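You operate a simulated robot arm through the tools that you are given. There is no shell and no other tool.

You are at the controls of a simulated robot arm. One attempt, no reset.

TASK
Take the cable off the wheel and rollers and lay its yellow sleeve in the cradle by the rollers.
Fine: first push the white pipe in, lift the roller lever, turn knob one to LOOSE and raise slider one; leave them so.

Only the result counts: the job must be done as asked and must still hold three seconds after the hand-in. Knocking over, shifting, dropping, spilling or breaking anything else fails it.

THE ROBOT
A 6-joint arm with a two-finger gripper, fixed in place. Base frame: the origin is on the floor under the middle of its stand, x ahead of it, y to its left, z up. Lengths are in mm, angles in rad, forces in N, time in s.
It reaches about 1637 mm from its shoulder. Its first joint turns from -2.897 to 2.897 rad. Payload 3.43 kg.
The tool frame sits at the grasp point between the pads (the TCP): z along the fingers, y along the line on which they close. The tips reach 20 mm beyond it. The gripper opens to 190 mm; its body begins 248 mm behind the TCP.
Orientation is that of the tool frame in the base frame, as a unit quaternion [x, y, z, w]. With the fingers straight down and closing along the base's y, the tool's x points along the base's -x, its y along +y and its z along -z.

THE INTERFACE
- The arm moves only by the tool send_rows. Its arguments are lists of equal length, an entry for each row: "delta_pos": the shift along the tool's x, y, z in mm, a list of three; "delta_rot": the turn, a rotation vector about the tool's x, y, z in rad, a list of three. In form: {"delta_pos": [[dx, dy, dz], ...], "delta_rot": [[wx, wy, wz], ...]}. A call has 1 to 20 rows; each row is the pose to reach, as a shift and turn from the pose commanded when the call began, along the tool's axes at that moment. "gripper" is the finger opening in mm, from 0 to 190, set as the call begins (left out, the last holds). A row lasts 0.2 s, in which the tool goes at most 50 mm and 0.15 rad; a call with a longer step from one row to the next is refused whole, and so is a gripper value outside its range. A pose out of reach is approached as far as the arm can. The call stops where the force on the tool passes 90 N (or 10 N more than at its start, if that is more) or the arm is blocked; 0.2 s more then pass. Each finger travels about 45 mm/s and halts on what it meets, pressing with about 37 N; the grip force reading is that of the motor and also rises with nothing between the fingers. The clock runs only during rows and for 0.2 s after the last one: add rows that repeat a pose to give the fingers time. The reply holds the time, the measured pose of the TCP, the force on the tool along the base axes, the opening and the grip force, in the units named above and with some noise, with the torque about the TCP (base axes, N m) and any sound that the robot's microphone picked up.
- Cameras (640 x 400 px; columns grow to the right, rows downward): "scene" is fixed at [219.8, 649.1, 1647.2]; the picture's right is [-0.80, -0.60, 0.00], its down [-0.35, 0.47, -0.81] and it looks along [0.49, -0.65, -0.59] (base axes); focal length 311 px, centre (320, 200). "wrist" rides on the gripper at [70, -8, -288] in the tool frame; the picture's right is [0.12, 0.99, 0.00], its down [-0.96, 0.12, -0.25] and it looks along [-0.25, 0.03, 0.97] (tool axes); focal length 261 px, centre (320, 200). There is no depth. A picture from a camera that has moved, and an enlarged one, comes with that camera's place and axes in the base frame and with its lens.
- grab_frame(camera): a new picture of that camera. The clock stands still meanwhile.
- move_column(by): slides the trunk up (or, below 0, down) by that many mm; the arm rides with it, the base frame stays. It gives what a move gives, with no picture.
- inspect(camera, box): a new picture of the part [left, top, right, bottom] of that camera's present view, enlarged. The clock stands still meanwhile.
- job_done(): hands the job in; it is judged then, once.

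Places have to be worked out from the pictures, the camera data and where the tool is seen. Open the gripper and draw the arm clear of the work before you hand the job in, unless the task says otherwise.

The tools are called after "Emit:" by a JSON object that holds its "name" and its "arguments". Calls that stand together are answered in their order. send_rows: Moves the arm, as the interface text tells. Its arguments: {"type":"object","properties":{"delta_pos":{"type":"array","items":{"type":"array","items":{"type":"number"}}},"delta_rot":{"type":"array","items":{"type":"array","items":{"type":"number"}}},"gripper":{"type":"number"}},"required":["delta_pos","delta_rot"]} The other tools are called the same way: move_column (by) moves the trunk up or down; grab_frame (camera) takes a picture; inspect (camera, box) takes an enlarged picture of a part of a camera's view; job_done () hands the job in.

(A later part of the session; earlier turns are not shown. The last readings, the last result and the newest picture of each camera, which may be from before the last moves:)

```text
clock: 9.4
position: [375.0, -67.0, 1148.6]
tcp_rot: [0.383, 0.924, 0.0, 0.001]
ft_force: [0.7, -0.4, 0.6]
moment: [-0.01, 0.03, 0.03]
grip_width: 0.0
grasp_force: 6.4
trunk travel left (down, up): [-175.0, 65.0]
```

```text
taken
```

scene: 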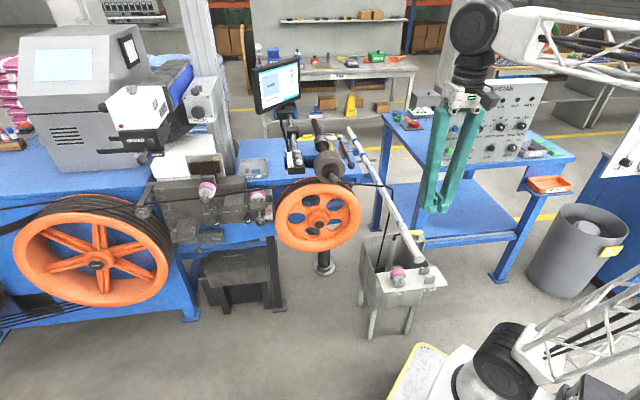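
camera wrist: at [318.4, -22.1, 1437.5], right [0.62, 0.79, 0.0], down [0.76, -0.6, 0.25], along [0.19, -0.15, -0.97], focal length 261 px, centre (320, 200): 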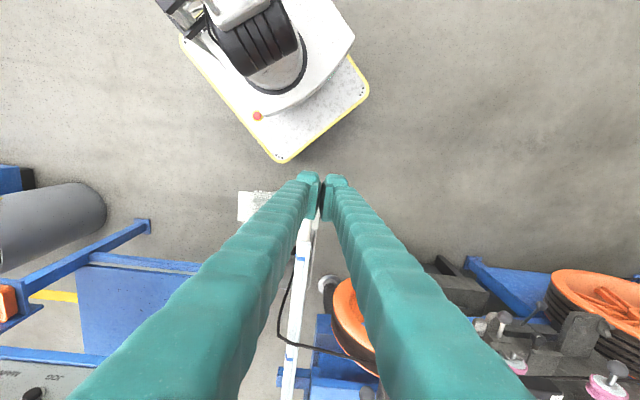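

Fingers are closed and above the cap front. I move down in front of the cap (about 55 mm ahead of it in the pipe direction).

Emit:
{"name": "send_rows", "arguments": {"delta_pos": [[28, -16, 40], [28, -16, 85], [28, -16, 130], [28, -16, 175], [28, -16, 215], [28, -16, 253]], "delta_rot": [[0, 0, 0], [0, 0, 0], [0, 0, 0], [0, 0, 0], [0, 0, 0], [0, 0, 0]]}}

Emit:
{"name": "grab_frame", "arguments": {"camera": "wrist"}}

Emit:
{"name": "inspect", "arguments": {"camera": "scene", "box": [360, 160, 520, 260]}}

```text
refused: row 1 steps farther than a row can; nothing moved
```

```text
taken
camera wrist: at [318.4, -22.1, 1437.5], right [0.62, 0.79, 0.0], down [0.76, -0.6, 0.25], along [0.19, -0.15, -0.97], focal length 261 px, centre (320, 200)
```

wrist: 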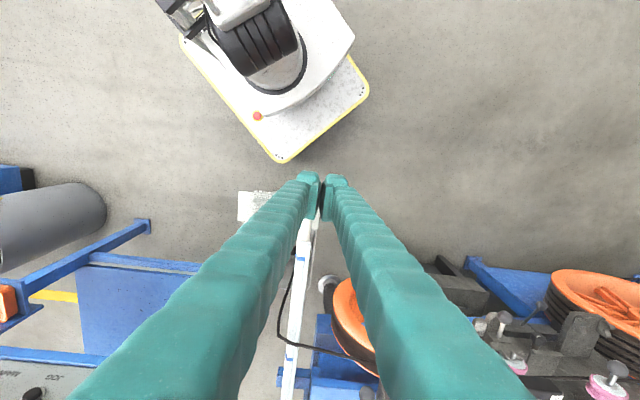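

```text
4.00 times, centred on (440, 210) of scene
camera zoom: at [219.8, 649.1, 1647.2], right [-0.8, -0.6, 0.0], down [-0.35, 0.47, -0.81], along [0.49, -0.65, -0.59], focal length 1242 px, centre (-160, 160)
```

zoom: 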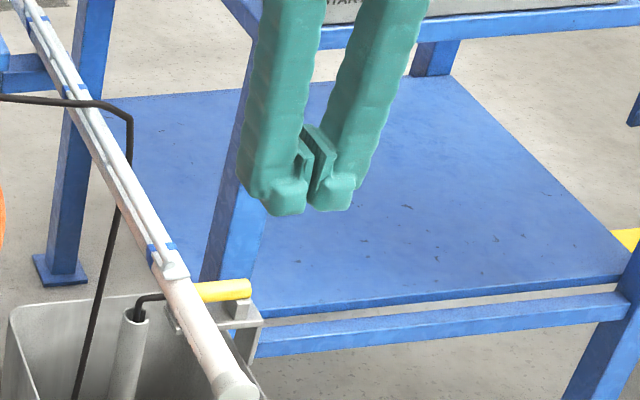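

The first step was slightly over the limit; I send the same descent in smaller steps.

Emit:
{"name": "send_rows", "arguments": {"delta_pos": [[14, -8, 30], [28, -16, 65], [28, -16, 105], [28, -16, 145], [28, -16, 185], [28, -16, 222], [28, -16, 253]], "delta_rot": [[0, 0, 0], [0, 0, 0], [0, 0, 0], [0, 0, 0], [0, 0, 0], [0, 0, 0], [0, 0, 0]]}}

Emit:
{"name": "grab_frame", "arguments": {"camera": "wrist"}}

Emit:
{"name": "inspect", "arguments": {"camera": "scene", "box": [360, 180, 520, 280]}}

```text
clock: 11.0
position: [343.1, -59.2, 895.2]
tcp_rot: [0.382, 0.924, 0.0, 0.0]
ft_force: [-0.9, 0.8, 0.2]
moment: [-0.03, -0.06, 0.01]
grip_width: 0.0
grasp_force: 34.4
trunk travel left (down, up): [-175.0, 65.0]
```

```text
taken
camera wrist: at [287.8, -13.1, 1184.1], right [0.62, 0.79, 0.0], down [0.76, -0.6, 0.25], along [0.19, -0.15, -0.97], focal length 261 px, centre (320, 200)
```

wrist: 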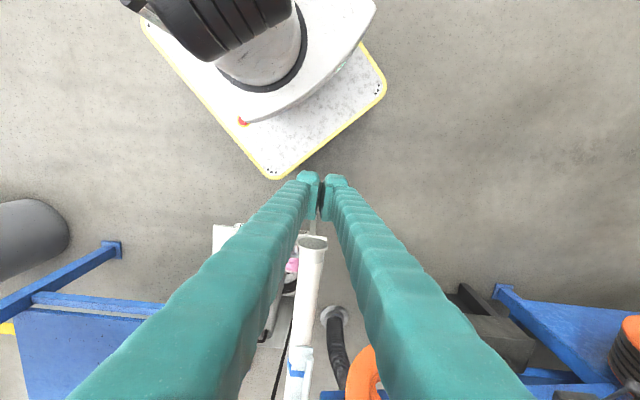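

```text
4.00 times, centred on (440, 230) of scene
camera zoom: at [219.8, 649.1, 1647.2], right [-0.8, -0.6, 0.0], down [-0.35, 0.47, -0.81], along [0.49, -0.65, -0.59], focal length 1242 px, centre (-160, 80)
```

zoom: 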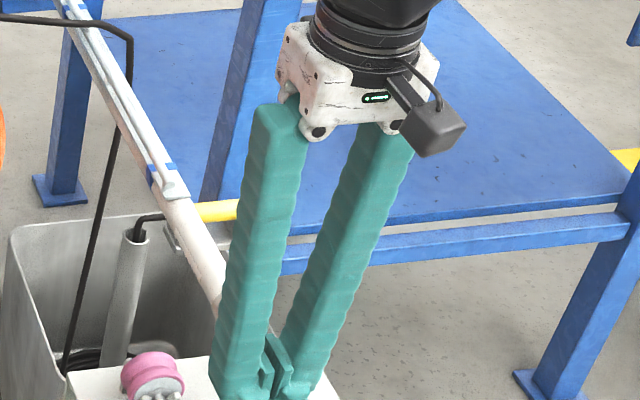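

The cap is aligned in line with the finger pair (a≈200), about 43 mm ahead. I push forward along the pipe axis in small steps.

Emit:
{"name": "send_rows", "arguments": {"delta_pos": [[-10, 0, 0], [-20, 0, 0], [-30, 0, 0], [-40, 0, 0], [-50, 0, 0]], "delta_rot": [[0, 0, 0], [0, 0, 0], [0, 0, 0], [0, 0, 0], [0, 0, 0]]}}

Emit:
{"name": "grab_frame", "arguments": {"camera": "wrist"}}

```text
clock: 12.2
position: [378.9, -93.4, 895.8]
tcp_rot: [0.382, 0.924, 0.0, 0.001]
ft_force: [-0.2, 0.1, -0.1]
moment: [-0.01, -0.06, -0.04]
grip_width: 0.0
grasp_force: 34.2
trunk travel left (down, up): [-175.0, 65.0]
```

```text
taken
camera wrist: at [322.6, -49.2, 1184.8], right [0.62, 0.79, 0.0], down [0.76, -0.6, 0.25], along [0.2, -0.15, -0.97], focal length 261 px, centre (320, 200)
```

wrist: 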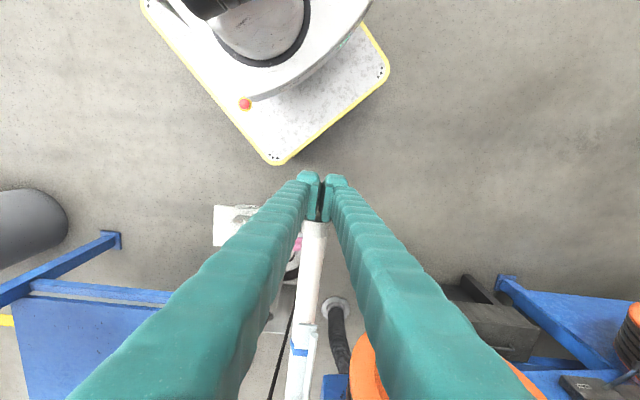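

Cap is now almost touching the finger flanks. I keep pushing.

Emit:
{"name": "send_rows", "arguments": {"delta_pos": [[-8, 0, 0], [-16, 0, 0], [-24, 0, 0], [-32, 0, 0], [-40, 0, 0]], "delta_rot": [[0, 0, 0], [0, 0, 0], [0, 0, 0], [0, 0, 0], [0, 0, 0]]}}

Emit:
{"name": "grab_frame", "arguments": {"camera": "wrist"}}

Emit:
{"name": "grab_frame", "arguments": {"camera": "scene"}}

```text
clock: 13.4
position: [407.1, -123.6, 896.1]
tcp_rot: [0.383, 0.924, 0.0, 0.001]
ft_force: [-0.1, 0.1, 0.4]
moment: [-0.05, -0.01, -0.01]
grip_width: 0.0
grasp_force: 34.6
trunk travel left (down, up): [-175.0, 65.0]
```

```text
taken
camera wrist: at [351.8, -77.8, 1183.6], right [0.62, 0.79, 0.0], down [0.76, -0.6, 0.25], along [0.2, -0.15, -0.97], focal length 261 px, centre (320, 200)
```

wrist: 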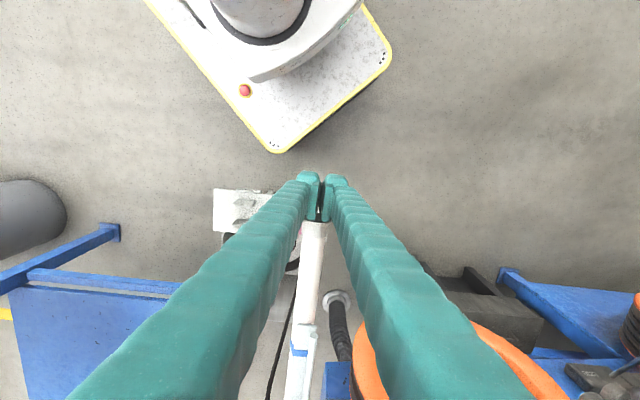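

```text
taken
```

scene: 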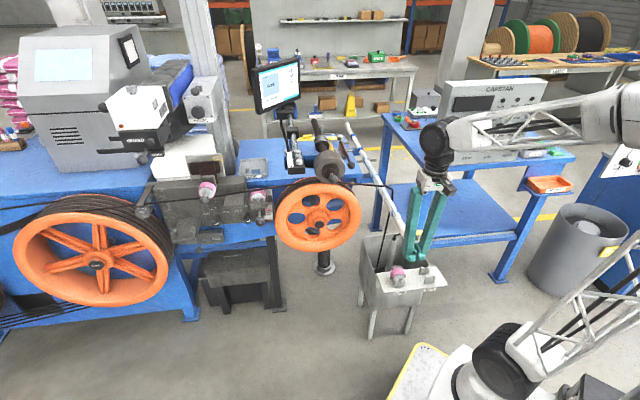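

The pipe is moving freely with the fingers. I keep pushing in 100 mm, watching for the stop.

Emit:
{"name": "send_rows", "arguments": {"delta_pos": [[-15, 0, 0], [-30, 0, 0], [-45, 0, 0], [-60, 0, 0], [-75, 0, 0], [-90, 0, 0], [-105, 0, 0]], "delta_rot": [[0, 0, 0], [0, 0, 0], [0, 0, 0], [0, 0, 0], [0, 0, 0], [0, 0, 0], [0, 0, 0]]}}

Emit:
{"name": "grab_frame", "arguments": {"camera": "wrist"}}

Emit:
{"name": "inspect", "arguments": {"camera": "scene", "box": [320, 100, 480, 200]}}

Emit:
{"name": "inspect", "arguments": {"camera": "scene", "box": [340, 180, 500, 280]}}

```text
clock: 15.0
position: [481.1, -196.1, 896.5]
tcp_rot: [0.382, 0.924, -0.001, 0.0]
ft_force: [-0.7, 0.3, 0.3]
moment: [-0.03, -0.07, -0.04]
grip_width: 0.0
grasp_force: 34.2
trunk travel left (down, up): [-175.0, 65.0]
```

```text
taken
camera wrist: at [425.0, -151.5, 1183.9], right [0.62, 0.79, 0.0], down [0.76, -0.6, 0.25], along [0.2, -0.15, -0.97], focal length 261 px, centre (320, 200)
```

wrist: 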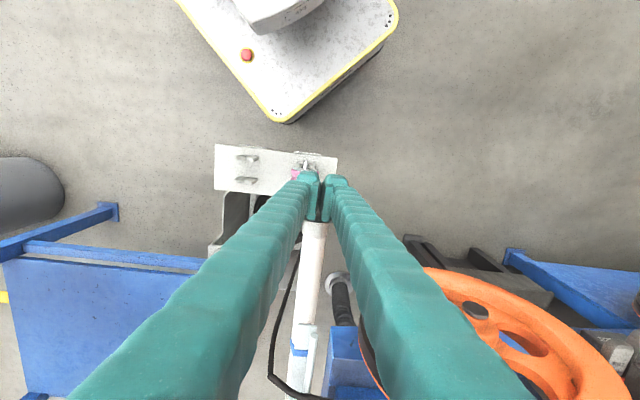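

```text
4.00 times, centred on (400, 150) of scene
camera zoom: at [219.8, 649.1, 1647.2], right [-0.8, -0.6, 0.0], down [-0.35, 0.47, -0.81], along [0.49, -0.65, -0.59], focal length 1242 px, centre (0, 400)
```

zoom: 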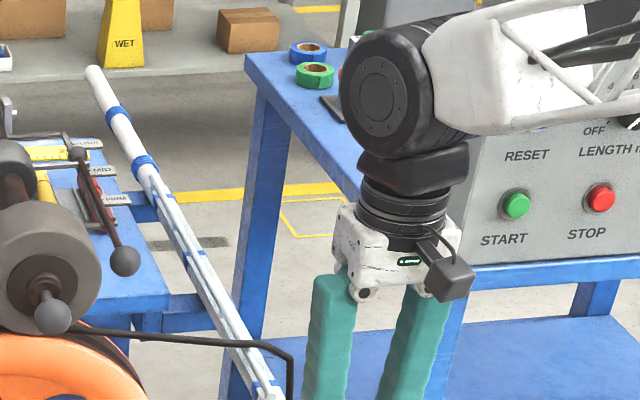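

```text
4.00 times, centred on (420, 230) of scene
camera zoom: at [219.8, 649.1, 1647.2], right [-0.8, -0.6, 0.0], down [-0.35, 0.47, -0.81], along [0.49, -0.65, -0.59], focal length 1242 px, centre (-80, 80)
```

zoom: 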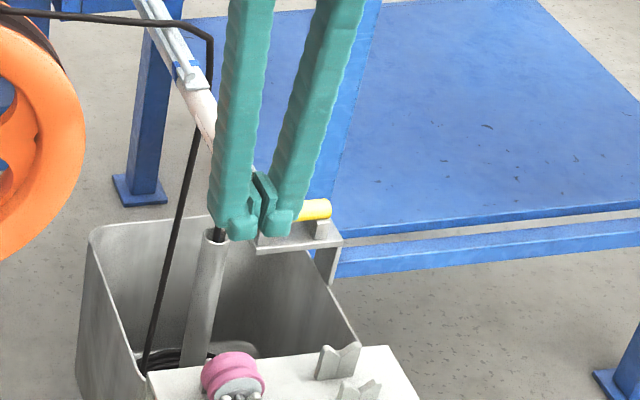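

Pipe keeps sliding freely (about 150 mm in so far), the cable still rests on it. I continue.

Emit:
{"name": "send_rows", "arguments": {"delta_pos": [[-15, 0, 0], [-30, 0, 0], [-45, 0, 0], [-60, 0, 0], [-75, 0, 0], [-90, 0, 0], [-105, 0, 0]], "delta_rot": [[0, 0, 0], [0, 0, 0], [0, 0, 0], [0, 0, 0], [0, 0, 0], [0, 0, 0], [0, 0, 0]]}}

Emit:
{"name": "grab_frame", "arguments": {"camera": "wrist"}}

Emit:
{"name": "inspect", "arguments": {"camera": "scene", "box": [320, 100, 480, 200]}}

Emit:
{"name": "inspect", "arguments": {"camera": "scene", "box": [340, 180, 500, 280]}}

```text
clock: 16.6
position: [554.9, -270.2, 897.4]
tcp_rot: [0.383, 0.924, 0.0, 0.0]
ft_force: [0.1, 0.1, 0.3]
moment: [0.0, -0.07, 0.0]
grip_width: 0.2
grasp_force: 34.2
trunk travel left (down, up): [-175.0, 65.0]
```

```text
taken
camera wrist: at [499.9, -225.3, 1183.9], right [0.62, 0.79, 0.0], down [0.76, -0.6, 0.25], along [0.2, -0.15, -0.97], focal length 261 px, centre (320, 200)
```

wrist: 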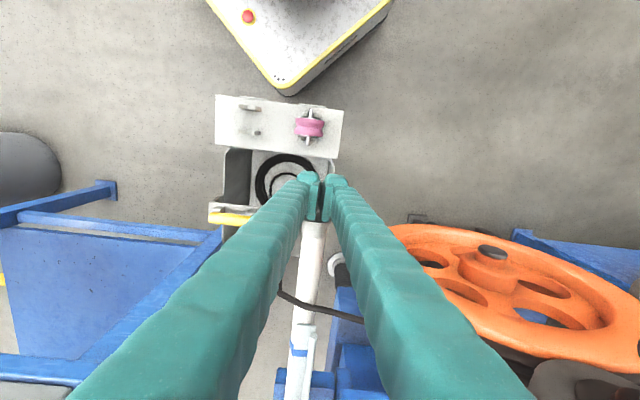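

```text
4.00 times, centred on (400, 150) of scene
camera zoom: at [219.8, 649.1, 1647.2], right [-0.8, -0.6, 0.0], down [-0.35, 0.47, -0.81], along [0.49, -0.65, -0.59], focal length 1242 px, centre (0, 400)
```

zoom: 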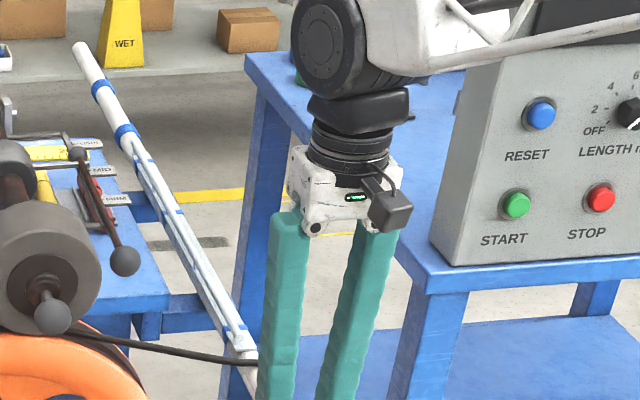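

```text
4.00 times, centred on (420, 230) of scene
camera zoom: at [219.8, 649.1, 1647.2], right [-0.8, -0.6, 0.0], down [-0.35, 0.47, -0.81], along [0.49, -0.65, -0.59], focal length 1242 px, centre (-80, 80)
```

zoom: 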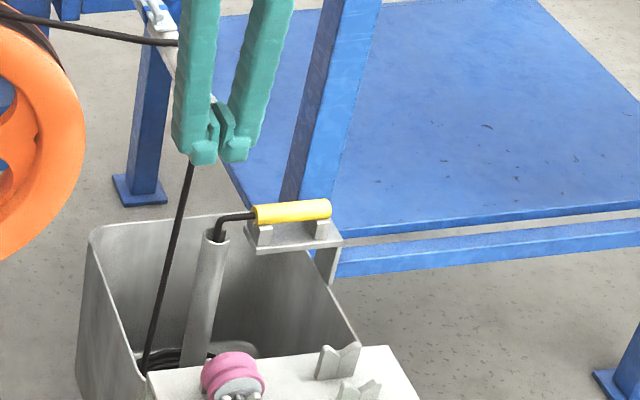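

The pipe is about 270 mm in with no stop yet; the cable now lies on the GUARD-lettered part about 90 mm behind the cap. I continue slowly and check for the stop and the cable.

Emit:
{"name": "send_rows", "arguments": {"delta_pos": [[-10, 0, 0], [-20, 0, 0], [-30, 0, 0], [-40, 0, 0]], "delta_rot": [[0, 0, 0], [0, 0, 0], [0, 0, 0], [0, 0, 0]]}}

Emit:
{"name": "inspect", "arguments": {"camera": "wrist", "box": [240, 160, 400, 400]}}

Emit:
{"name": "inspect", "arguments": {"camera": "scene", "box": [320, 100, 480, 200]}}

```text
clock: 17.4
position: [565.3, -281.1, 891.7]
tcp_rot: [0.384, 0.923, 0.002, -0.012]
ft_force: [-15.0, 24.7, -5.6]
moment: [0.04, 0.35, 0.17]
grip_width: 5.9
grasp_force: 34.5
trunk travel left (down, up): [-175.0, 65.0]
stopped in row 3: the force on the tool passed its limit at 106 N (the readings are from after the stop); the commanded pose is now the measured one
```

```text
1.67 times, centred on (320, 280) of wrist
camera zoom: at [513.7, -240.5, 1181.9], right [0.62, 0.79, 0.0], down [0.77, -0.6, 0.22], along [0.18, -0.14, -0.97], focal length 434 px, centre (320, 67)
```

zoom: 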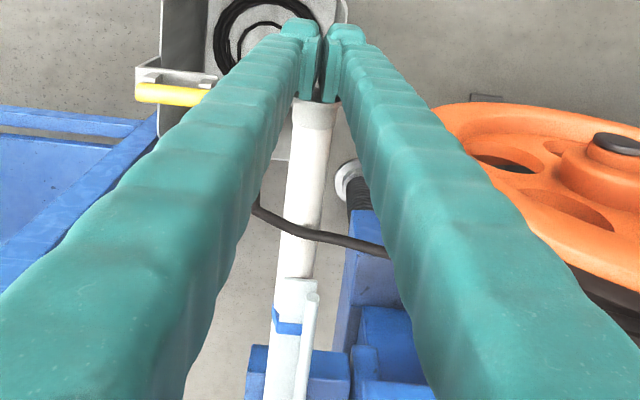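

```text
4.00 times, centred on (400, 150) of scene
camera zoom: at [219.8, 649.1, 1647.2], right [-0.8, -0.6, 0.0], down [-0.35, 0.47, -0.81], along [0.49, -0.65, -0.59], focal length 1242 px, centre (0, 400)
```

zoom: 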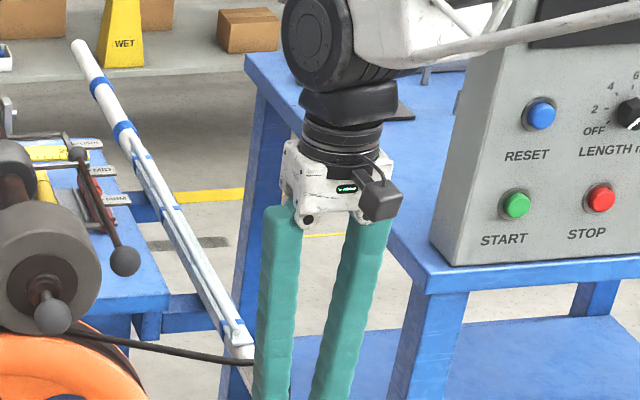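

The pipe hit its end stop (106 N), so it is fully in. I back off and rise to see whether it stays.

Emit:
{"name": "send_rows", "arguments": {"delta_pos": [[20, 0, 0], [45, 0, 0], [75, 0, -10], [75, 0, -50], [75, 0, -95], [75, 0, -140], [75, 0, -185], [75, 0, -230], [75, 0, -275], [75, 0, -320]], "delta_rot": [[0, 0, 0], [0, 0, 0], [0, 0, 0], [0, 0, 0], [0, 0, 0], [0, 0, 0], [0, 0, 0], [0, 0, 0], [0, 0, 0], [0, 0, 0]]}}

Emit:
{"name": "grab_frame", "arguments": {"camera": "wrist"}}

Emit:
{"name": "grab_frame", "arguments": {"camera": "scene"}}

```text
clock: 19.6
position: [517.9, -234.8, 1213.8]
tcp_rot: [0.384, 0.923, 0.002, -0.01]
ft_force: [-0.5, 0.2, 0.6]
moment: [0.02, 0.01, 0.01]
grip_width: 0.2
grasp_force: 33.8
trunk travel left (down, up): [-175.0, 65.0]
```

```text
taken
camera wrist: at [466.0, -193.4, 1504.0], right [0.62, 0.79, 0.0], down [0.76, -0.6, 0.23], along [0.18, -0.14, -0.97], focal length 261 px, centre (320, 200)
```

wrist: 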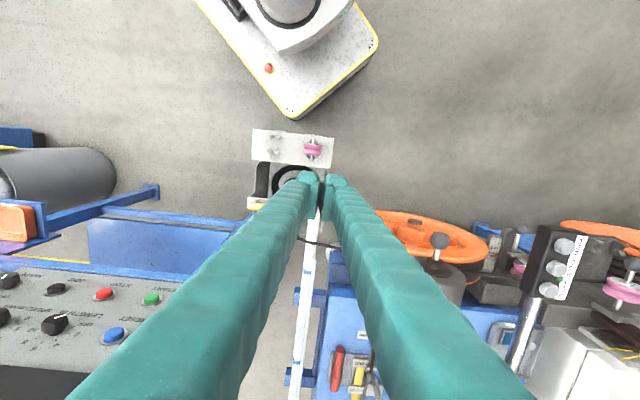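

```text
taken
```

scene: 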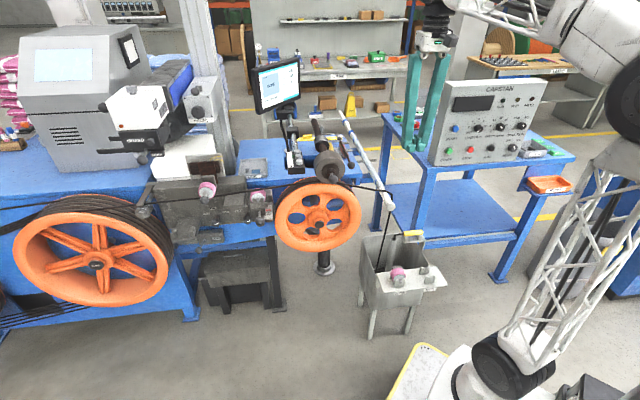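

The pipe stays in. Next, the roller lever: its ball handle is at about (748,-133,1055). I move above it with the fingers opened to 70 mm.

Emit:
{"name": "send_rows", "arguments": {"delta_pos": [[-15, 39, 0], [-30, 78, 0], [-45, 117, 0], [-60, 157, 0], [-75, 196, 0], [-91, 235, 0], [-91, 235, 0]], "delta_rot": [[0, -0.004, 0], [0, -0.008, 0], [0, -0.012, 0], [0, -0.016, 0], [0, -0.02, 0], [0, -0.02, 0], [0, -0.02, 0]], "gripper": 70}}

Emit:
{"name": "grab_frame", "arguments": {"camera": "wrist"}}

Emit:
{"name": "inspect", "arguments": {"camera": "scene", "box": [230, 80, 390, 180]}}

```text
clock: 21.2
position: [748.3, -129.6, 1212.3]
tcp_rot: [0.384, 0.923, -0.003, 0.0]
ft_force: [0.5, 0.4, -1.3]
moment: [0.04, 0.08, 0.01]
grip_width: 70.0
grasp_force: 0.0
trunk travel left (down, up): [-175.0, 65.0]
```

```text
taken
camera wrist: at [693.6, -83.9, 1500.9], right [0.62, 0.79, 0.0], down [0.76, -0.6, 0.25], along [0.19, -0.16, -0.97], focal length 261 px, centre (320, 200)
```

wrist: 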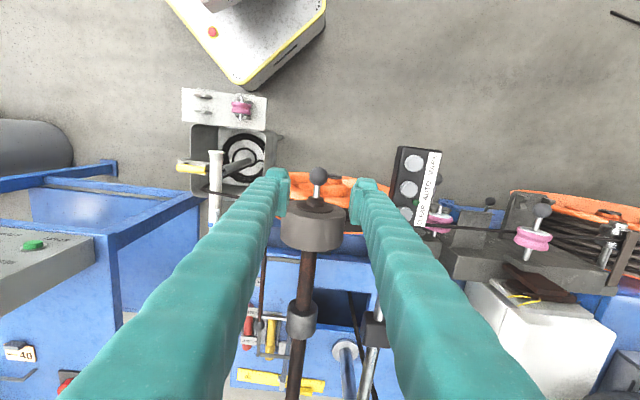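

```text
4.00 times, centred on (310, 130) of scene
camera zoom: at [219.8, 649.1, 1647.2], right [-0.8, -0.6, 0.0], down [-0.35, 0.47, -0.81], along [0.49, -0.65, -0.59], focal length 1242 px, centre (360, 480)
```

zoom: 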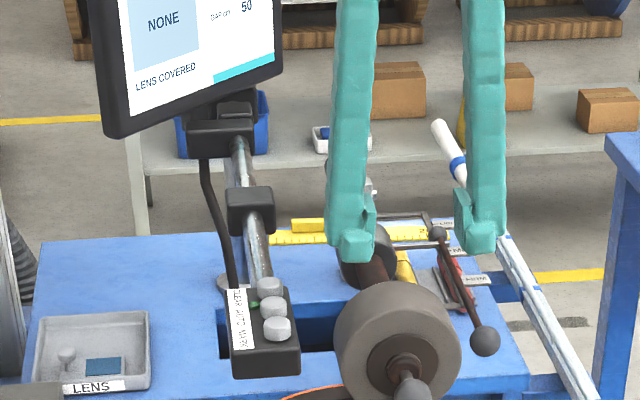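

Ball is centred between the fingers. I descend to the ball height.

Emit:
{"name": "send_rows", "arguments": {"delta_pos": [[0, -1, 40], [0, -2, 80], [-1, -3, 120], [-1, -3, 150], [-1, -3, 160]], "delta_rot": [[0, 0, 0], [0, 0, 0], [0, 0, 0], [0, 0, 0], [0, 0, 0]]}}

Emit:
{"name": "grab_frame", "arguments": {"camera": "wrist"}}

Emit:
{"name": "inspect", "arguments": {"camera": "scene", "box": [250, 110, 410, 210]}}

```text
clock: 22.4
position: [747.2, -134.7, 1052.4]
tcp_rot: [0.384, 0.924, -0.001, 0.0]
ft_force: [-0.4, -0.9, 0.3]
moment: [0.01, 0.0, -0.03]
grip_width: 69.8
grasp_force: 0.0
trunk travel left (down, up): [-175.0, 65.0]
```

```text
taken
camera wrist: at [692.1, -88.9, 1340.6], right [0.62, 0.79, 0.0], down [0.76, -0.6, 0.25], along [0.19, -0.16, -0.97], focal length 261 px, centre (320, 200)
```

wrist: 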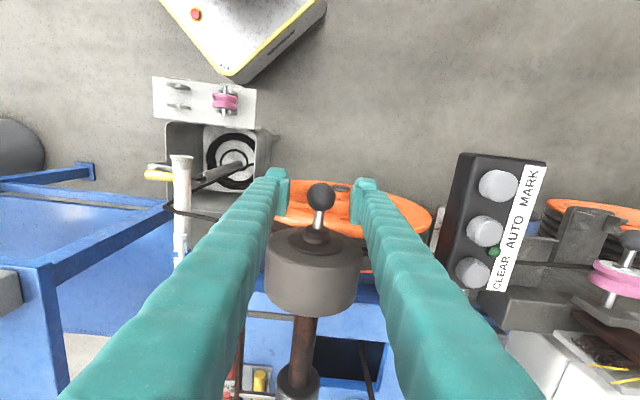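

```text
4.00 times, centred on (330, 160) of scene
camera zoom: at [219.8, 649.1, 1647.2], right [-0.8, -0.6, 0.0], down [-0.35, 0.47, -0.81], along [0.49, -0.65, -0.59], focal length 1242 px, centre (280, 360)
```

zoom: 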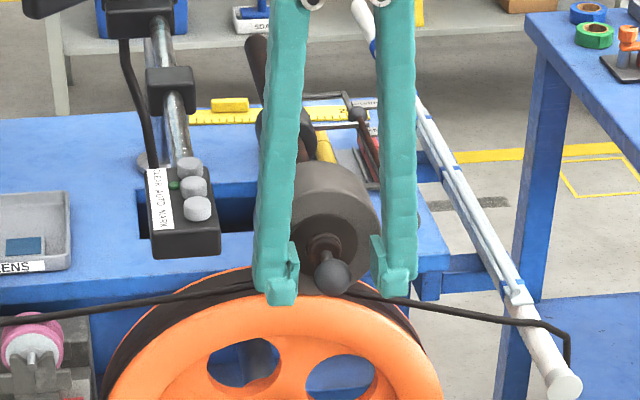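

The ball sits at the TCP. I close on it.

Emit:
{"name": "send_rows", "arguments": {"delta_pos": [[0, 0, 0], [0, 0, 0], [0, 0, 0], [0, 0, 0], [0, 0, 0]], "delta_rot": [[0, 0, 0], [0, 0, 0], [0, 0, 0], [0, 0, 0], [0, 0, 0]], "gripper": 0}}

```text
clock: 23.6
position: [749.7, -132.2, 1053.2]
tcp_rot: [0.383, 0.924, -0.001, 0.001]
ft_force: [13.3, 6.4, 0.1]
moment: [0.01, -0.18, 0.0]
grip_width: 31.9
grasp_force: 45.0
trunk travel left (down, up): [-175.0, 65.0]
```

Firm grip on the 32 mm ball. I lift along the arc about the rear pivot, first about 60 mm.

Emit:
{"name": "send_rows", "arguments": {"delta_pos": [[0, 0, -10], [0, 0, -20], [-1, 0, -30], [-2, 0, -40], [-3, 0, -50], [-4, 0, -60]], "delta_rot": [[0, 0, 0], [0, 0, 0], [0, 0, 0], [0, 0, 0], [0, 0, 0], [0, 0, 0]]}}

Emit:
{"name": "inspect", "arguments": {"camera": "scene", "box": [250, 110, 410, 210]}}

```text
clock: 25.0
position: [751.7, -135.6, 1110.7]
tcp_rot: [0.382, 0.924, -0.001, 0.0]
ft_force: [13.5, 26.7, -12.4]
moment: [0.85, 0.6, 0.06]
grip_width: 32.3
grasp_force: 45.1
trunk travel left (down, up): [-175.0, 65.0]
```

```text
4.00 times, centred on (330, 160) of scene
camera zoom: at [219.8, 649.1, 1647.2], right [-0.8, -0.6, 0.0], down [-0.35, 0.47, -0.81], along [0.49, -0.65, -0.59], focal length 1242 px, centre (280, 360)
```

zoom: 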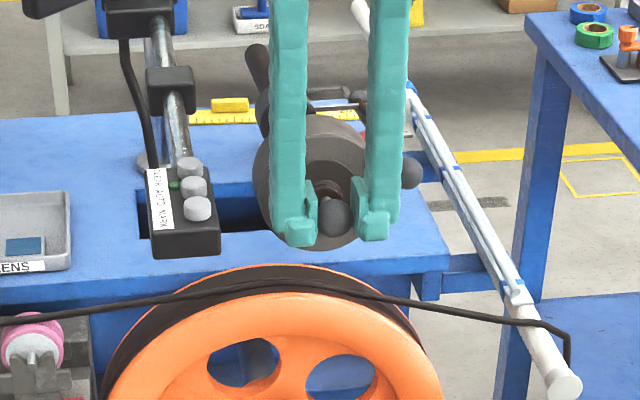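

The roller is rising off the wheel. There's ~28 N side load, so I ease the tool 2–3 mm to the left and lift further.

Emit:
{"name": "send_rows", "arguments": {"delta_pos": [[0, 2, 0], [-1, 3, -10], [-2, 3, -20], [-4, 4, -30], [-6, 4, -40]], "delta_rot": [[0, 0, 0], [0, 0, 0], [0, 0, 0], [0, 0, 0], [0, 0, 0]]}}

```text
clock: 26.2
position: [756.2, -140.4, 1151.8]
tcp_rot: [0.384, 0.923, -0.002, 0.0]
ft_force: [-4.6, -7.4, -13.6]
moment: [0.43, 0.57, -0.08]
grip_width: 32.2
grasp_force: 45.6
trunk travel left (down, up): [-175.0, 65.0]
```

Side load is relieved and the lift is easy (about 14 N). I continue to raise along the arc.

Emit:
{"name": "send_rows", "arguments": {"delta_pos": [[-2, -1, -10], [-5, -1, -20], [-8, -1, -30], [-11, -1, -40], [-15, -1, -50]], "delta_rot": [[0, 0, 0], [0, 0, 0], [0, 0, 0], [0, 0, 0], [0, 0, 0]]}}

Emit:
{"name": "inspect", "arguments": {"camera": "scene", "box": [250, 90, 410, 190]}}

```text
clock: 27.4
position: [766.8, -150.7, 1203.3]
tcp_rot: [0.383, 0.924, -0.002, 0.0]
ft_force: [-7.0, -10.3, 0.0]
moment: [0.52, 0.6, -0.04]
grip_width: 32.1
grasp_force: 45.7
trunk travel left (down, up): [-175.0, 65.0]
```

```text
4.00 times, centred on (330, 140) of scene
camera zoom: at [219.8, 649.1, 1647.2], right [-0.8, -0.6, 0.0], down [-0.35, 0.47, -0.81], along [0.49, -0.65, -0.59], focal length 1242 px, centre (280, 440)
```

zoom: 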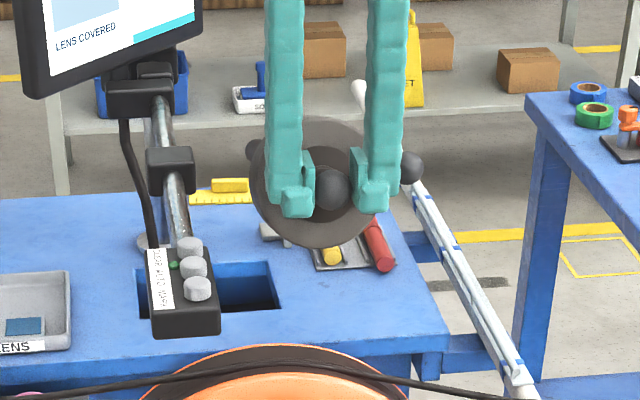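

Still moving freely, the whole arm lifts as expected. I continue another 50 mm.

Emit:
{"name": "send_rows", "arguments": {"delta_pos": [[-4, 0, -10], [-8, 0, -20], [-12, 0, -30], [-16, 0, -40], [-21, 0, -50]], "delta_rot": [[0, 0, 0], [0, 0, 0], [0, 0, 0], [0, 0, 0], [0, 0, 0]]}}

```text
clock: 28.6
position: [782.5, -164.6, 1252.7]
tcp_rot: [0.383, 0.924, -0.001, 0.001]
ft_force: [-0.2, 0.7, 1.0]
moment: [-0.01, -0.06, -0.01]
grip_width: 0.4
grasp_force: 34.8
trunk travel left (down, up): [-175.0, 65.0]
```

The ball slipped out of the pads. I check where the lever is now.

Emit:
{"name": "inspect", "arguments": {"camera": "scene", "box": [250, 90, 410, 190]}}

Emit:
{"name": "grab_frame", "arguments": {"camera": "wrist"}}

```text
4.00 times, centred on (330, 140) of scene
camera zoom: at [219.8, 649.1, 1647.2], right [-0.8, -0.6, 0.0], down [-0.35, 0.47, -0.81], along [0.49, -0.65, -0.59], focal length 1242 px, centre (280, 440)
```

zoom: 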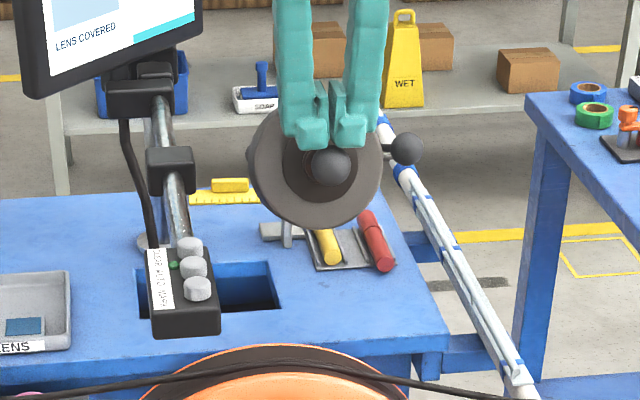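

```text
taken
camera wrist: at [726.3, -119.9, 1540.8], right [0.62, 0.79, 0.0], down [0.76, -0.6, 0.25], along [0.2, -0.16, -0.97], focal length 261 px, centre (320, 200)
```

wrist: 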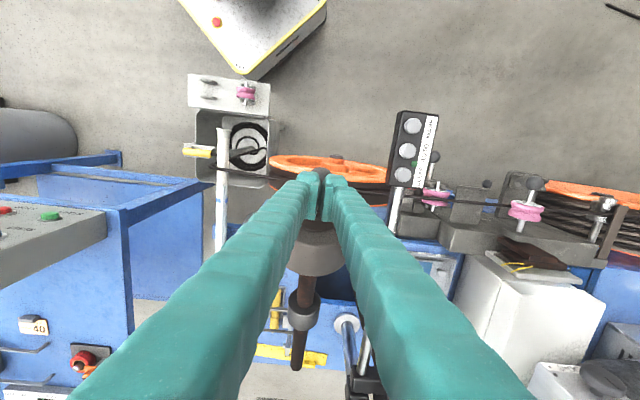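

The lever stayed up on its own (ball near z≈1219). To verify it's at its top stop, I'll regrip the ball and test gently.

Emit:
{"name": "send_rows", "arguments": {"delta_pos": [[0, 0, -15], [0, 0, -25], [0, 0, -25], [0, 0, -25], [0, 0, -25]], "delta_rot": [[0, 0, 0], [0, 0, 0], [0, 0, 0], [0, 0, 0], [0, 0, 0]], "gripper": 75}}

Emit:
{"name": "inspect", "arguments": {"camera": "wrist", "box": [240, 140, 400, 240]}}

Emit:
{"name": "inspect", "arguments": {"camera": "scene", "box": [290, 100, 370, 150]}}

```text
clock: 29.8
position: [781.3, -165.8, 1277.8]
tcp_rot: [0.383, 0.924, -0.001, 0.001]
ft_force: [0.1, -0.4, 0.7]
moment: [0.01, 0.0, -0.03]
grip_width: 74.7
grasp_force: 0.1
trunk travel left (down, up): [-175.0, 65.0]
```

```text
4.00 times, centred on (320, 190) of wrist
camera zoom: at [725.4, -120.4, 1565.6], right [0.62, 0.79, 0.0], down [0.76, -0.6, 0.25], along [0.19, -0.16, -0.97], focal length 1043 px, centre (320, 240)
```

zoom: 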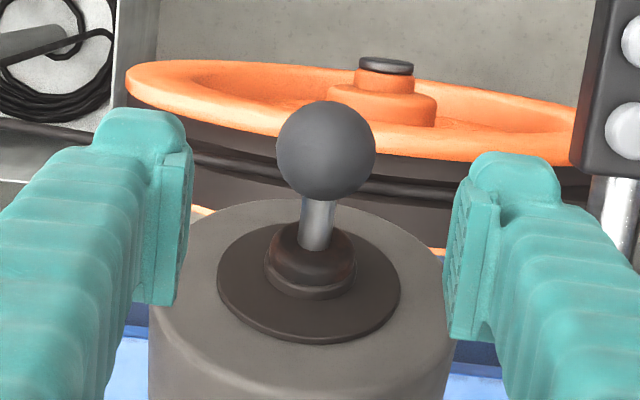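

```text
8.00 times, centred on (330, 125) of scene
camera zoom: at [219.8, 649.1, 1647.2], right [-0.8, -0.6, 0.0], down [-0.35, 0.47, -0.81], along [0.49, -0.65, -0.59], focal length 2485 px, centre (240, 800)
```

zoom: 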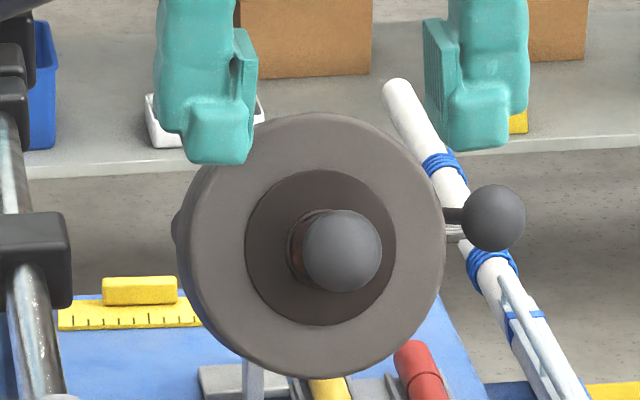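

Ball is now at about (771,-155.5,1222). I lower around it, grip again and test the upward resistance.

Emit:
{"name": "send_rows", "arguments": {"delta_pos": [[14, 0, 20], [14, 0, 40], [14, 0, 56]], "delta_rot": [[0, 0, 0], [0, 0, 0], [0, 0, 0]]}}

Emit:
{"name": "send_rows", "arguments": {"delta_pos": [[0, 0, 0], [0, 0, 0], [0, 0, 0], [0, 0, 0], [0, 0, 0]], "delta_rot": [[0, 0, 0], [0, 0, 0], [0, 0, 0], [0, 0, 0], [0, 0, 0]], "gripper": 0}}

Emit:
{"name": "send_rows", "arguments": {"delta_pos": [[-2, 0, -5], [-4, 0, -10], [-6, 0, -15]], "delta_rot": [[0, 0, 0], [0, 0, 0], [0, 0, 0]]}}

```text
clock: 30.6
position: [772.2, -154.1, 1222.1]
tcp_rot: [0.383, 0.924, -0.002, 0.001]
ft_force: [-0.5, 1.2, 0.3]
moment: [-0.03, -0.02, -0.02]
grip_width: 75.2
grasp_force: 0.0
trunk travel left (down, up): [-175.0, 65.0]
```

```text
clock: 31.8
position: [770.9, -155.2, 1220.8]
tcp_rot: [0.384, 0.923, -0.002, 0.0]
ft_force: [-10.8, -4.4, -5.1]
moment: [0.0, 0.09, -0.03]
grip_width: 31.9
grasp_force: 45.4
trunk travel left (down, up): [-175.0, 65.0]
```

```text
clock: 32.6
position: [774.1, -157.5, 1239.3]
tcp_rot: [0.382, 0.924, -0.002, 0.003]
ft_force: [0.8, 0.3, 0.9]
moment: [0.01, -0.09, -0.01]
grip_width: 0.0
grasp_force: 33.2
trunk travel left (down, up): [-175.0, 65.0]
```

It slipped after only a few mm, so the lever is against its top stop. I back away upward and move left toward knob one, keeping high.

Emit:
{"name": "send_rows", "arguments": {"delta_pos": [[0, 0, -30], [0, 0, -60], [40, 0, -70], [80, 10, -70], [110, 45, -70], [130, 90, -70], [150, 135, -70], [170, 180, -70], [190, 225, -70], [200, 270, -70], [200, 315, -70], [200, 360, -70], [200, 405, -70], [200, 445, -70]], "delta_rot": [[0, 0, 0], [0, 0, 0], [0, 0, 0], [0, 0, 0], [0, 0, 0], [0, 0, 0], [0, 0, 0], [0, 0, 0], [0, 0, 0], [0, 0, 0], [0, 0, 0], [0, 0, 0], [0, 0, 0], [0, 0, 0]]}}

Emit:
{"name": "grab_frame", "arguments": {"camera": "scene"}}

Emit:
{"name": "grab_frame", "arguments": {"camera": "wrist"}}

```text
clock: 35.6
position: [879.4, 265.3, 1227.7]
tcp_rot: [0.383, 0.924, 0.004, 0.009]
ft_force: [-0.6, -0.2, 0.1]
moment: [0.11, -0.09, 0.0]
grip_width: 0.0
grasp_force: 34.4
out of reach, approached as far as the arm can: row 8, 9, 10, 11, 12, 13, 14
trunk travel left (down, up): [-175.0, 65.0]
```

```text
taken
```

scene: 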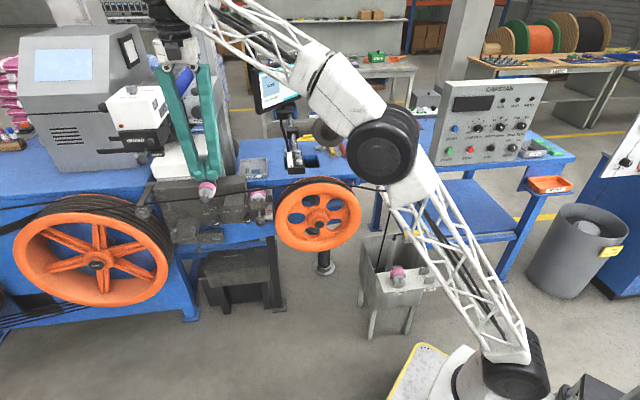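

```text
taken
camera wrist: at [818.3, 310.5, 1516.0], right [0.62, 0.79, 0.01], down [0.76, -0.6, 0.26], along [0.21, -0.15, -0.97], focal length 261 px, centre (320, 200)
```

wrist: 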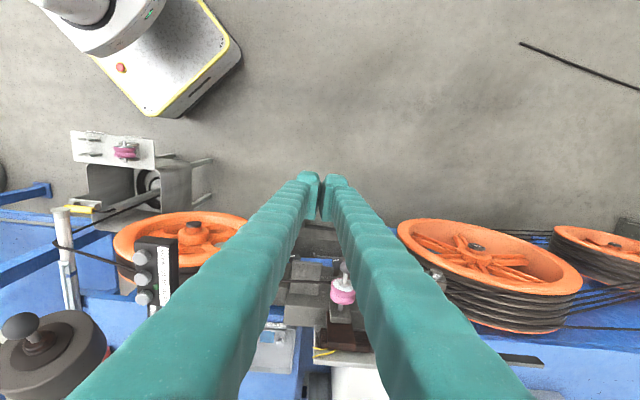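

The arm's reach limits height here (z≈1228 reached). I now lower and rotate the tool to point horizontally at the machine front.

Emit:
{"name": "send_rows", "arguments": {"delta_pos": [[0, 0, 35], [0, 0, 70], [0, 0, 105], [0, 0, 140], [0, 0, 175]], "delta_rot": [[0, -0.14, 0], [0, -0.28, 0], [0, -0.42, 0], [0, -0.56, 0], [0, -0.7, 0]]}}

```text
clock: 36.8
position: [877.4, 263.2, 1056.3]
tcp_rot: [0.359, 0.867, -0.132, 0.318]
ft_force: [-0.3, -0.9, 0.4]
moment: [0.19, 0.06, 0.09]
grip_width: 0.0
grasp_force: 34.3
trunk travel left (down, up): [-175.0, 65.0]
```

Pose follows commands again. I finish the rotation to horizontal, at about z=900.

Emit:
{"name": "send_rows", "arguments": {"delta_pos": [[14, 9, 17], [29, 17, 34], [43, 26, 51], [57, 34, 68], [72, 43, 85], [86, 51, 102], [100, 60, 119]], "delta_rot": [[0, -0.124, 0], [0, -0.249, 0], [0, -0.373, 0], [0, -0.497, 0], [0, -0.622, 0], [0, -0.746, 0], [0, -0.87, 0]], "gripper": 190}}

Emit:
{"name": "grab_frame", "arguments": {"camera": "wrist"}}

Emit:
{"name": "grab_frame", "arguments": {"camera": "scene"}}

```text
clock: 38.4
position: [921.3, 306.5, 900.9]
tcp_rot: [0.27, 0.652, -0.271, 0.654]
ft_force: [-0.1, -0.1, 1.2]
moment: [0.22, 0.28, 0.2]
grip_width: 141.9
grasp_force: 0.1
trunk travel left (down, up): [-175.0, 65.0]
```

```text
taken
camera wrist: at [711.9, 504.9, 829.6], right [0.7, 0.7, -0.12], down [-0.09, 0.26, 0.96], along [0.71, -0.66, 0.25], focal length 261 px, centre (320, 200)
```

wrist: 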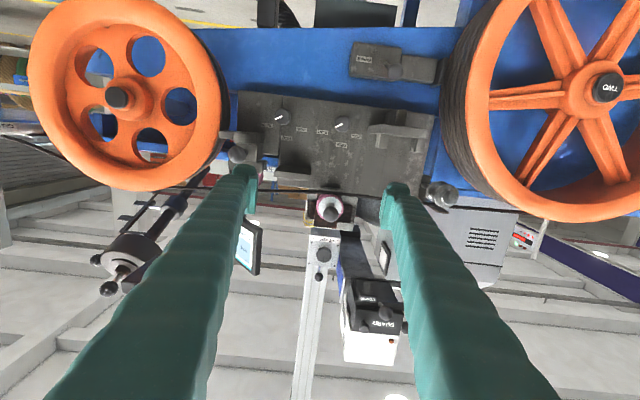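

```text
taken
```

scene: 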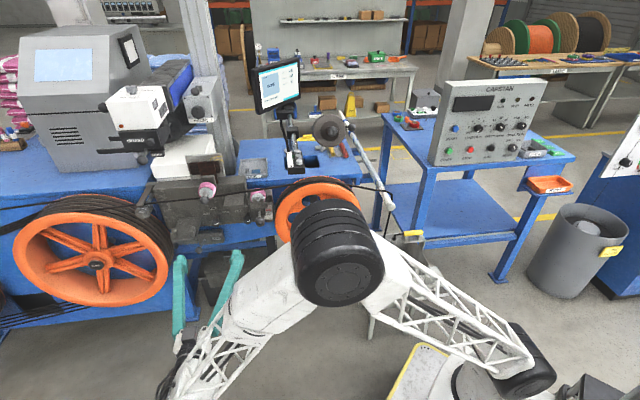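

The wrist camera now faces the panel (upside down). I zoom in on knob one, cradle, roller one and roller two.

Emit:
{"name": "inspect", "arguments": {"camera": "wrist", "box": [240, 80, 400, 180]}}

Emit:
{"name": "inspect", "arguments": {"camera": "wrist", "box": [300, 90, 364, 130]}}

Emit:
{"name": "inspect", "arguments": {"camera": "wrist", "box": [352, 90, 448, 150]}}

Emit:
{"name": "inspect", "arguments": {"camera": "wrist", "box": [210, 130, 290, 180]}}

Emit:
{"name": "inspect", "arguments": {"camera": "wrist", "box": [280, 170, 380, 232]}}

```text
4.00 times, centred on (320, 130) of wrist
camera zoom: at [711.9, 504.9, 829.6], right [0.7, 0.7, -0.12], down [-0.09, 0.26, 0.96], along [0.71, -0.66, 0.25], focal length 1043 px, centre (320, 480)
```

zoom: 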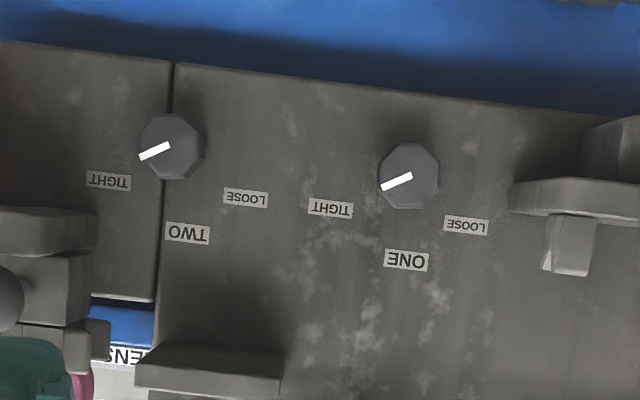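

```text
10.00 times, centred on (332, 110) of wrist
camera zoom: at [711.9, 504.9, 829.6], right [0.7, 0.7, -0.12], down [-0.09, 0.26, 0.96], along [0.71, -0.66, 0.25], focal length 2606 px, centre (200, 1100)
```

zoom: 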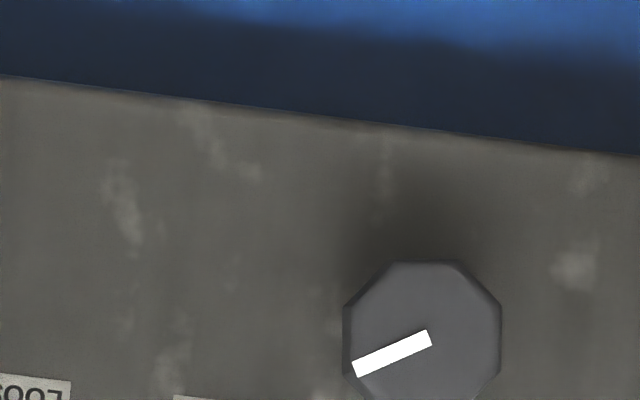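

```text
6.67 times, centred on (400, 120) of wrist
camera zoom: at [711.9, 504.9, 829.6], right [0.7, 0.7, -0.12], down [-0.09, 0.26, 0.96], along [0.71, -0.66, 0.25], focal length 1738 px, centre (-213, 733)
```

zoom: 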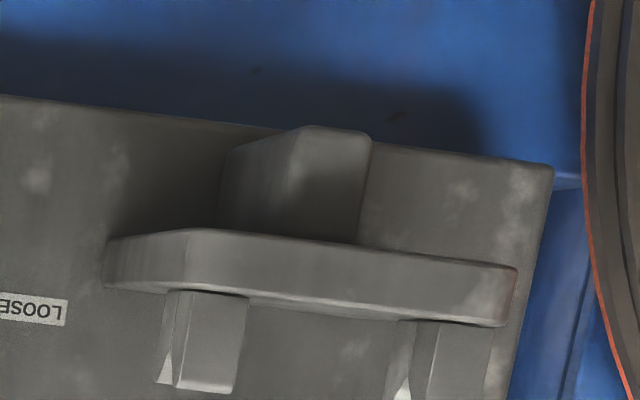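

```text
8.00 times, centred on (250, 155) of wrist
camera zoom: at [711.9, 504.9, 829.6], right [0.7, 0.7, -0.12], down [-0.09, 0.26, 0.96], along [0.71, -0.66, 0.25], focal length 2085 px, centre (880, 560)
```

zoom: 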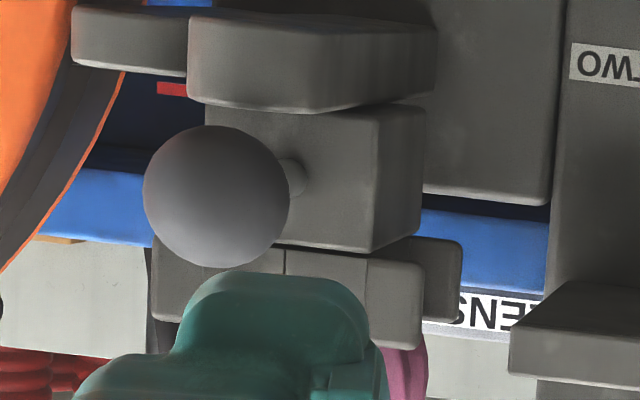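

```text
6.40 times, centred on (330, 201) of wrist
camera zoom: at [711.9, 504.9, 829.6], right [0.7, 0.7, -0.12], down [-0.09, 0.26, 0.96], along [0.71, -0.66, 0.25], focal length 1668 px, centre (256, 194)
```

zoom: 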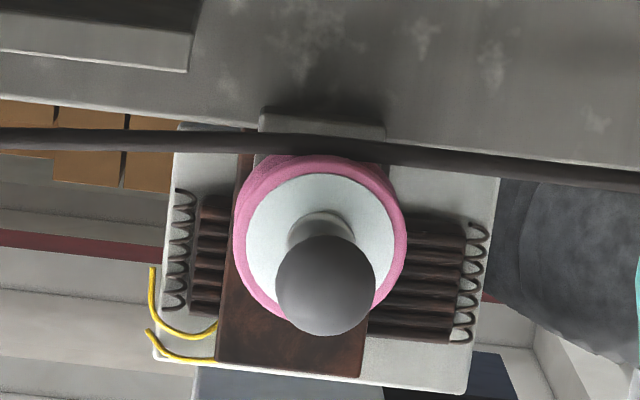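

From the two views, knob one's face is at about a=906, f=-743, z=806 (base ≈ (1166,115,806)), pointer on TIGHT; LOOSE is ~120° counter-clockwise. I align with its axis at a stand-off and pre-rotate the jaws.

Emit:
{"name": "send_rows", "arguments": {"delta_pos": [[14, 5, 18], [27, 11, 36], [41, 16, 54], [54, 22, 72], [68, 27, 90], [81, 33, 108], [95, 38, 125]], "delta_rot": [[0, 0, -0.129], [0, 0, -0.259], [0, 0, -0.388], [0, 0, -0.517], [0, 0, -0.646], [0, 0, -0.776], [0, 0, -0.905]], "gripper": 80}}

Emit:
{"name": "grab_frame", "arguments": {"camera": "wrist"}}

Emit:
{"name": "inspect", "arguments": {"camera": "scene", "box": [130, 150, 290, 250]}}

```text
clock: 40.0
position: [1034.2, 245.7, 803.4]
tcp_rot: [-0.043, 0.705, -0.531, 0.468]
ft_force: [-0.8, 0.0, 1.2]
moment: [0.09, 0.09, -0.02]
grip_width: 80.1
grasp_force: 0.0
trunk travel left (down, up): [-175.0, 65.0]
```

```text
taken
camera wrist: at [787.4, 406.6, 767.8], right [0.37, 0.36, -0.86], down [0.41, 0.76, 0.5], along [0.83, -0.54, 0.13], focal length 261 px, centre (320, 200)
```

wrist: 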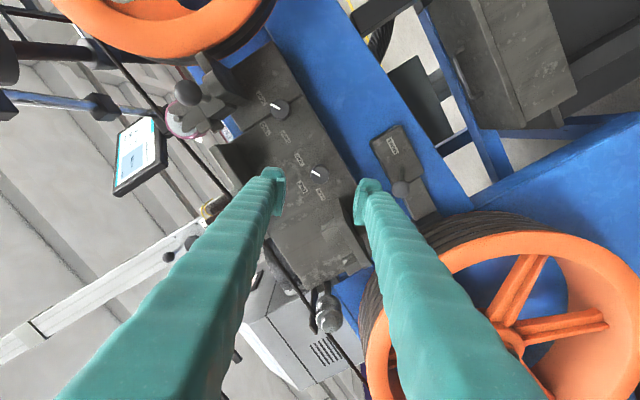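

```text
4.00 times, centred on (210, 200) of scene
camera zoom: at [219.8, 649.1, 1647.2], right [-0.8, -0.6, 0.0], down [-0.35, 0.47, -0.81], along [0.49, -0.65, -0.59], focal length 1242 px, centre (760, 200)
```

zoom: 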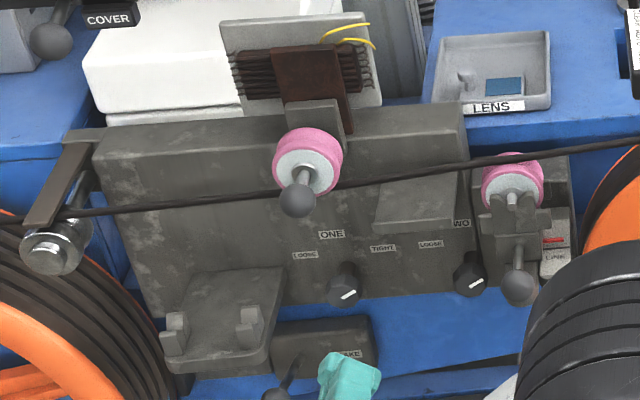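

Knob one appears right on the tool axis. I zoom to verify the alignment.

Emit:
{"name": "inspect", "arguments": {"camera": "wrist", "box": [280, 145, 360, 195]}}

```text
8.00 times, centred on (320, 170) of wrist
camera zoom: at [787.4, 406.6, 767.8], right [0.37, 0.36, -0.86], down [0.41, 0.76, 0.5], along [0.83, -0.54, 0.13], focal length 2085 px, centre (320, 440)
```

zoom: 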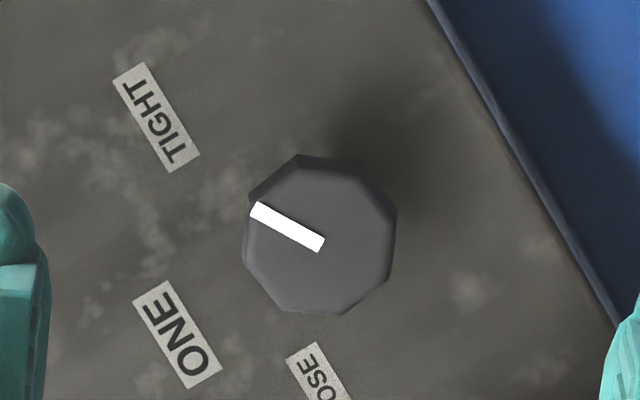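

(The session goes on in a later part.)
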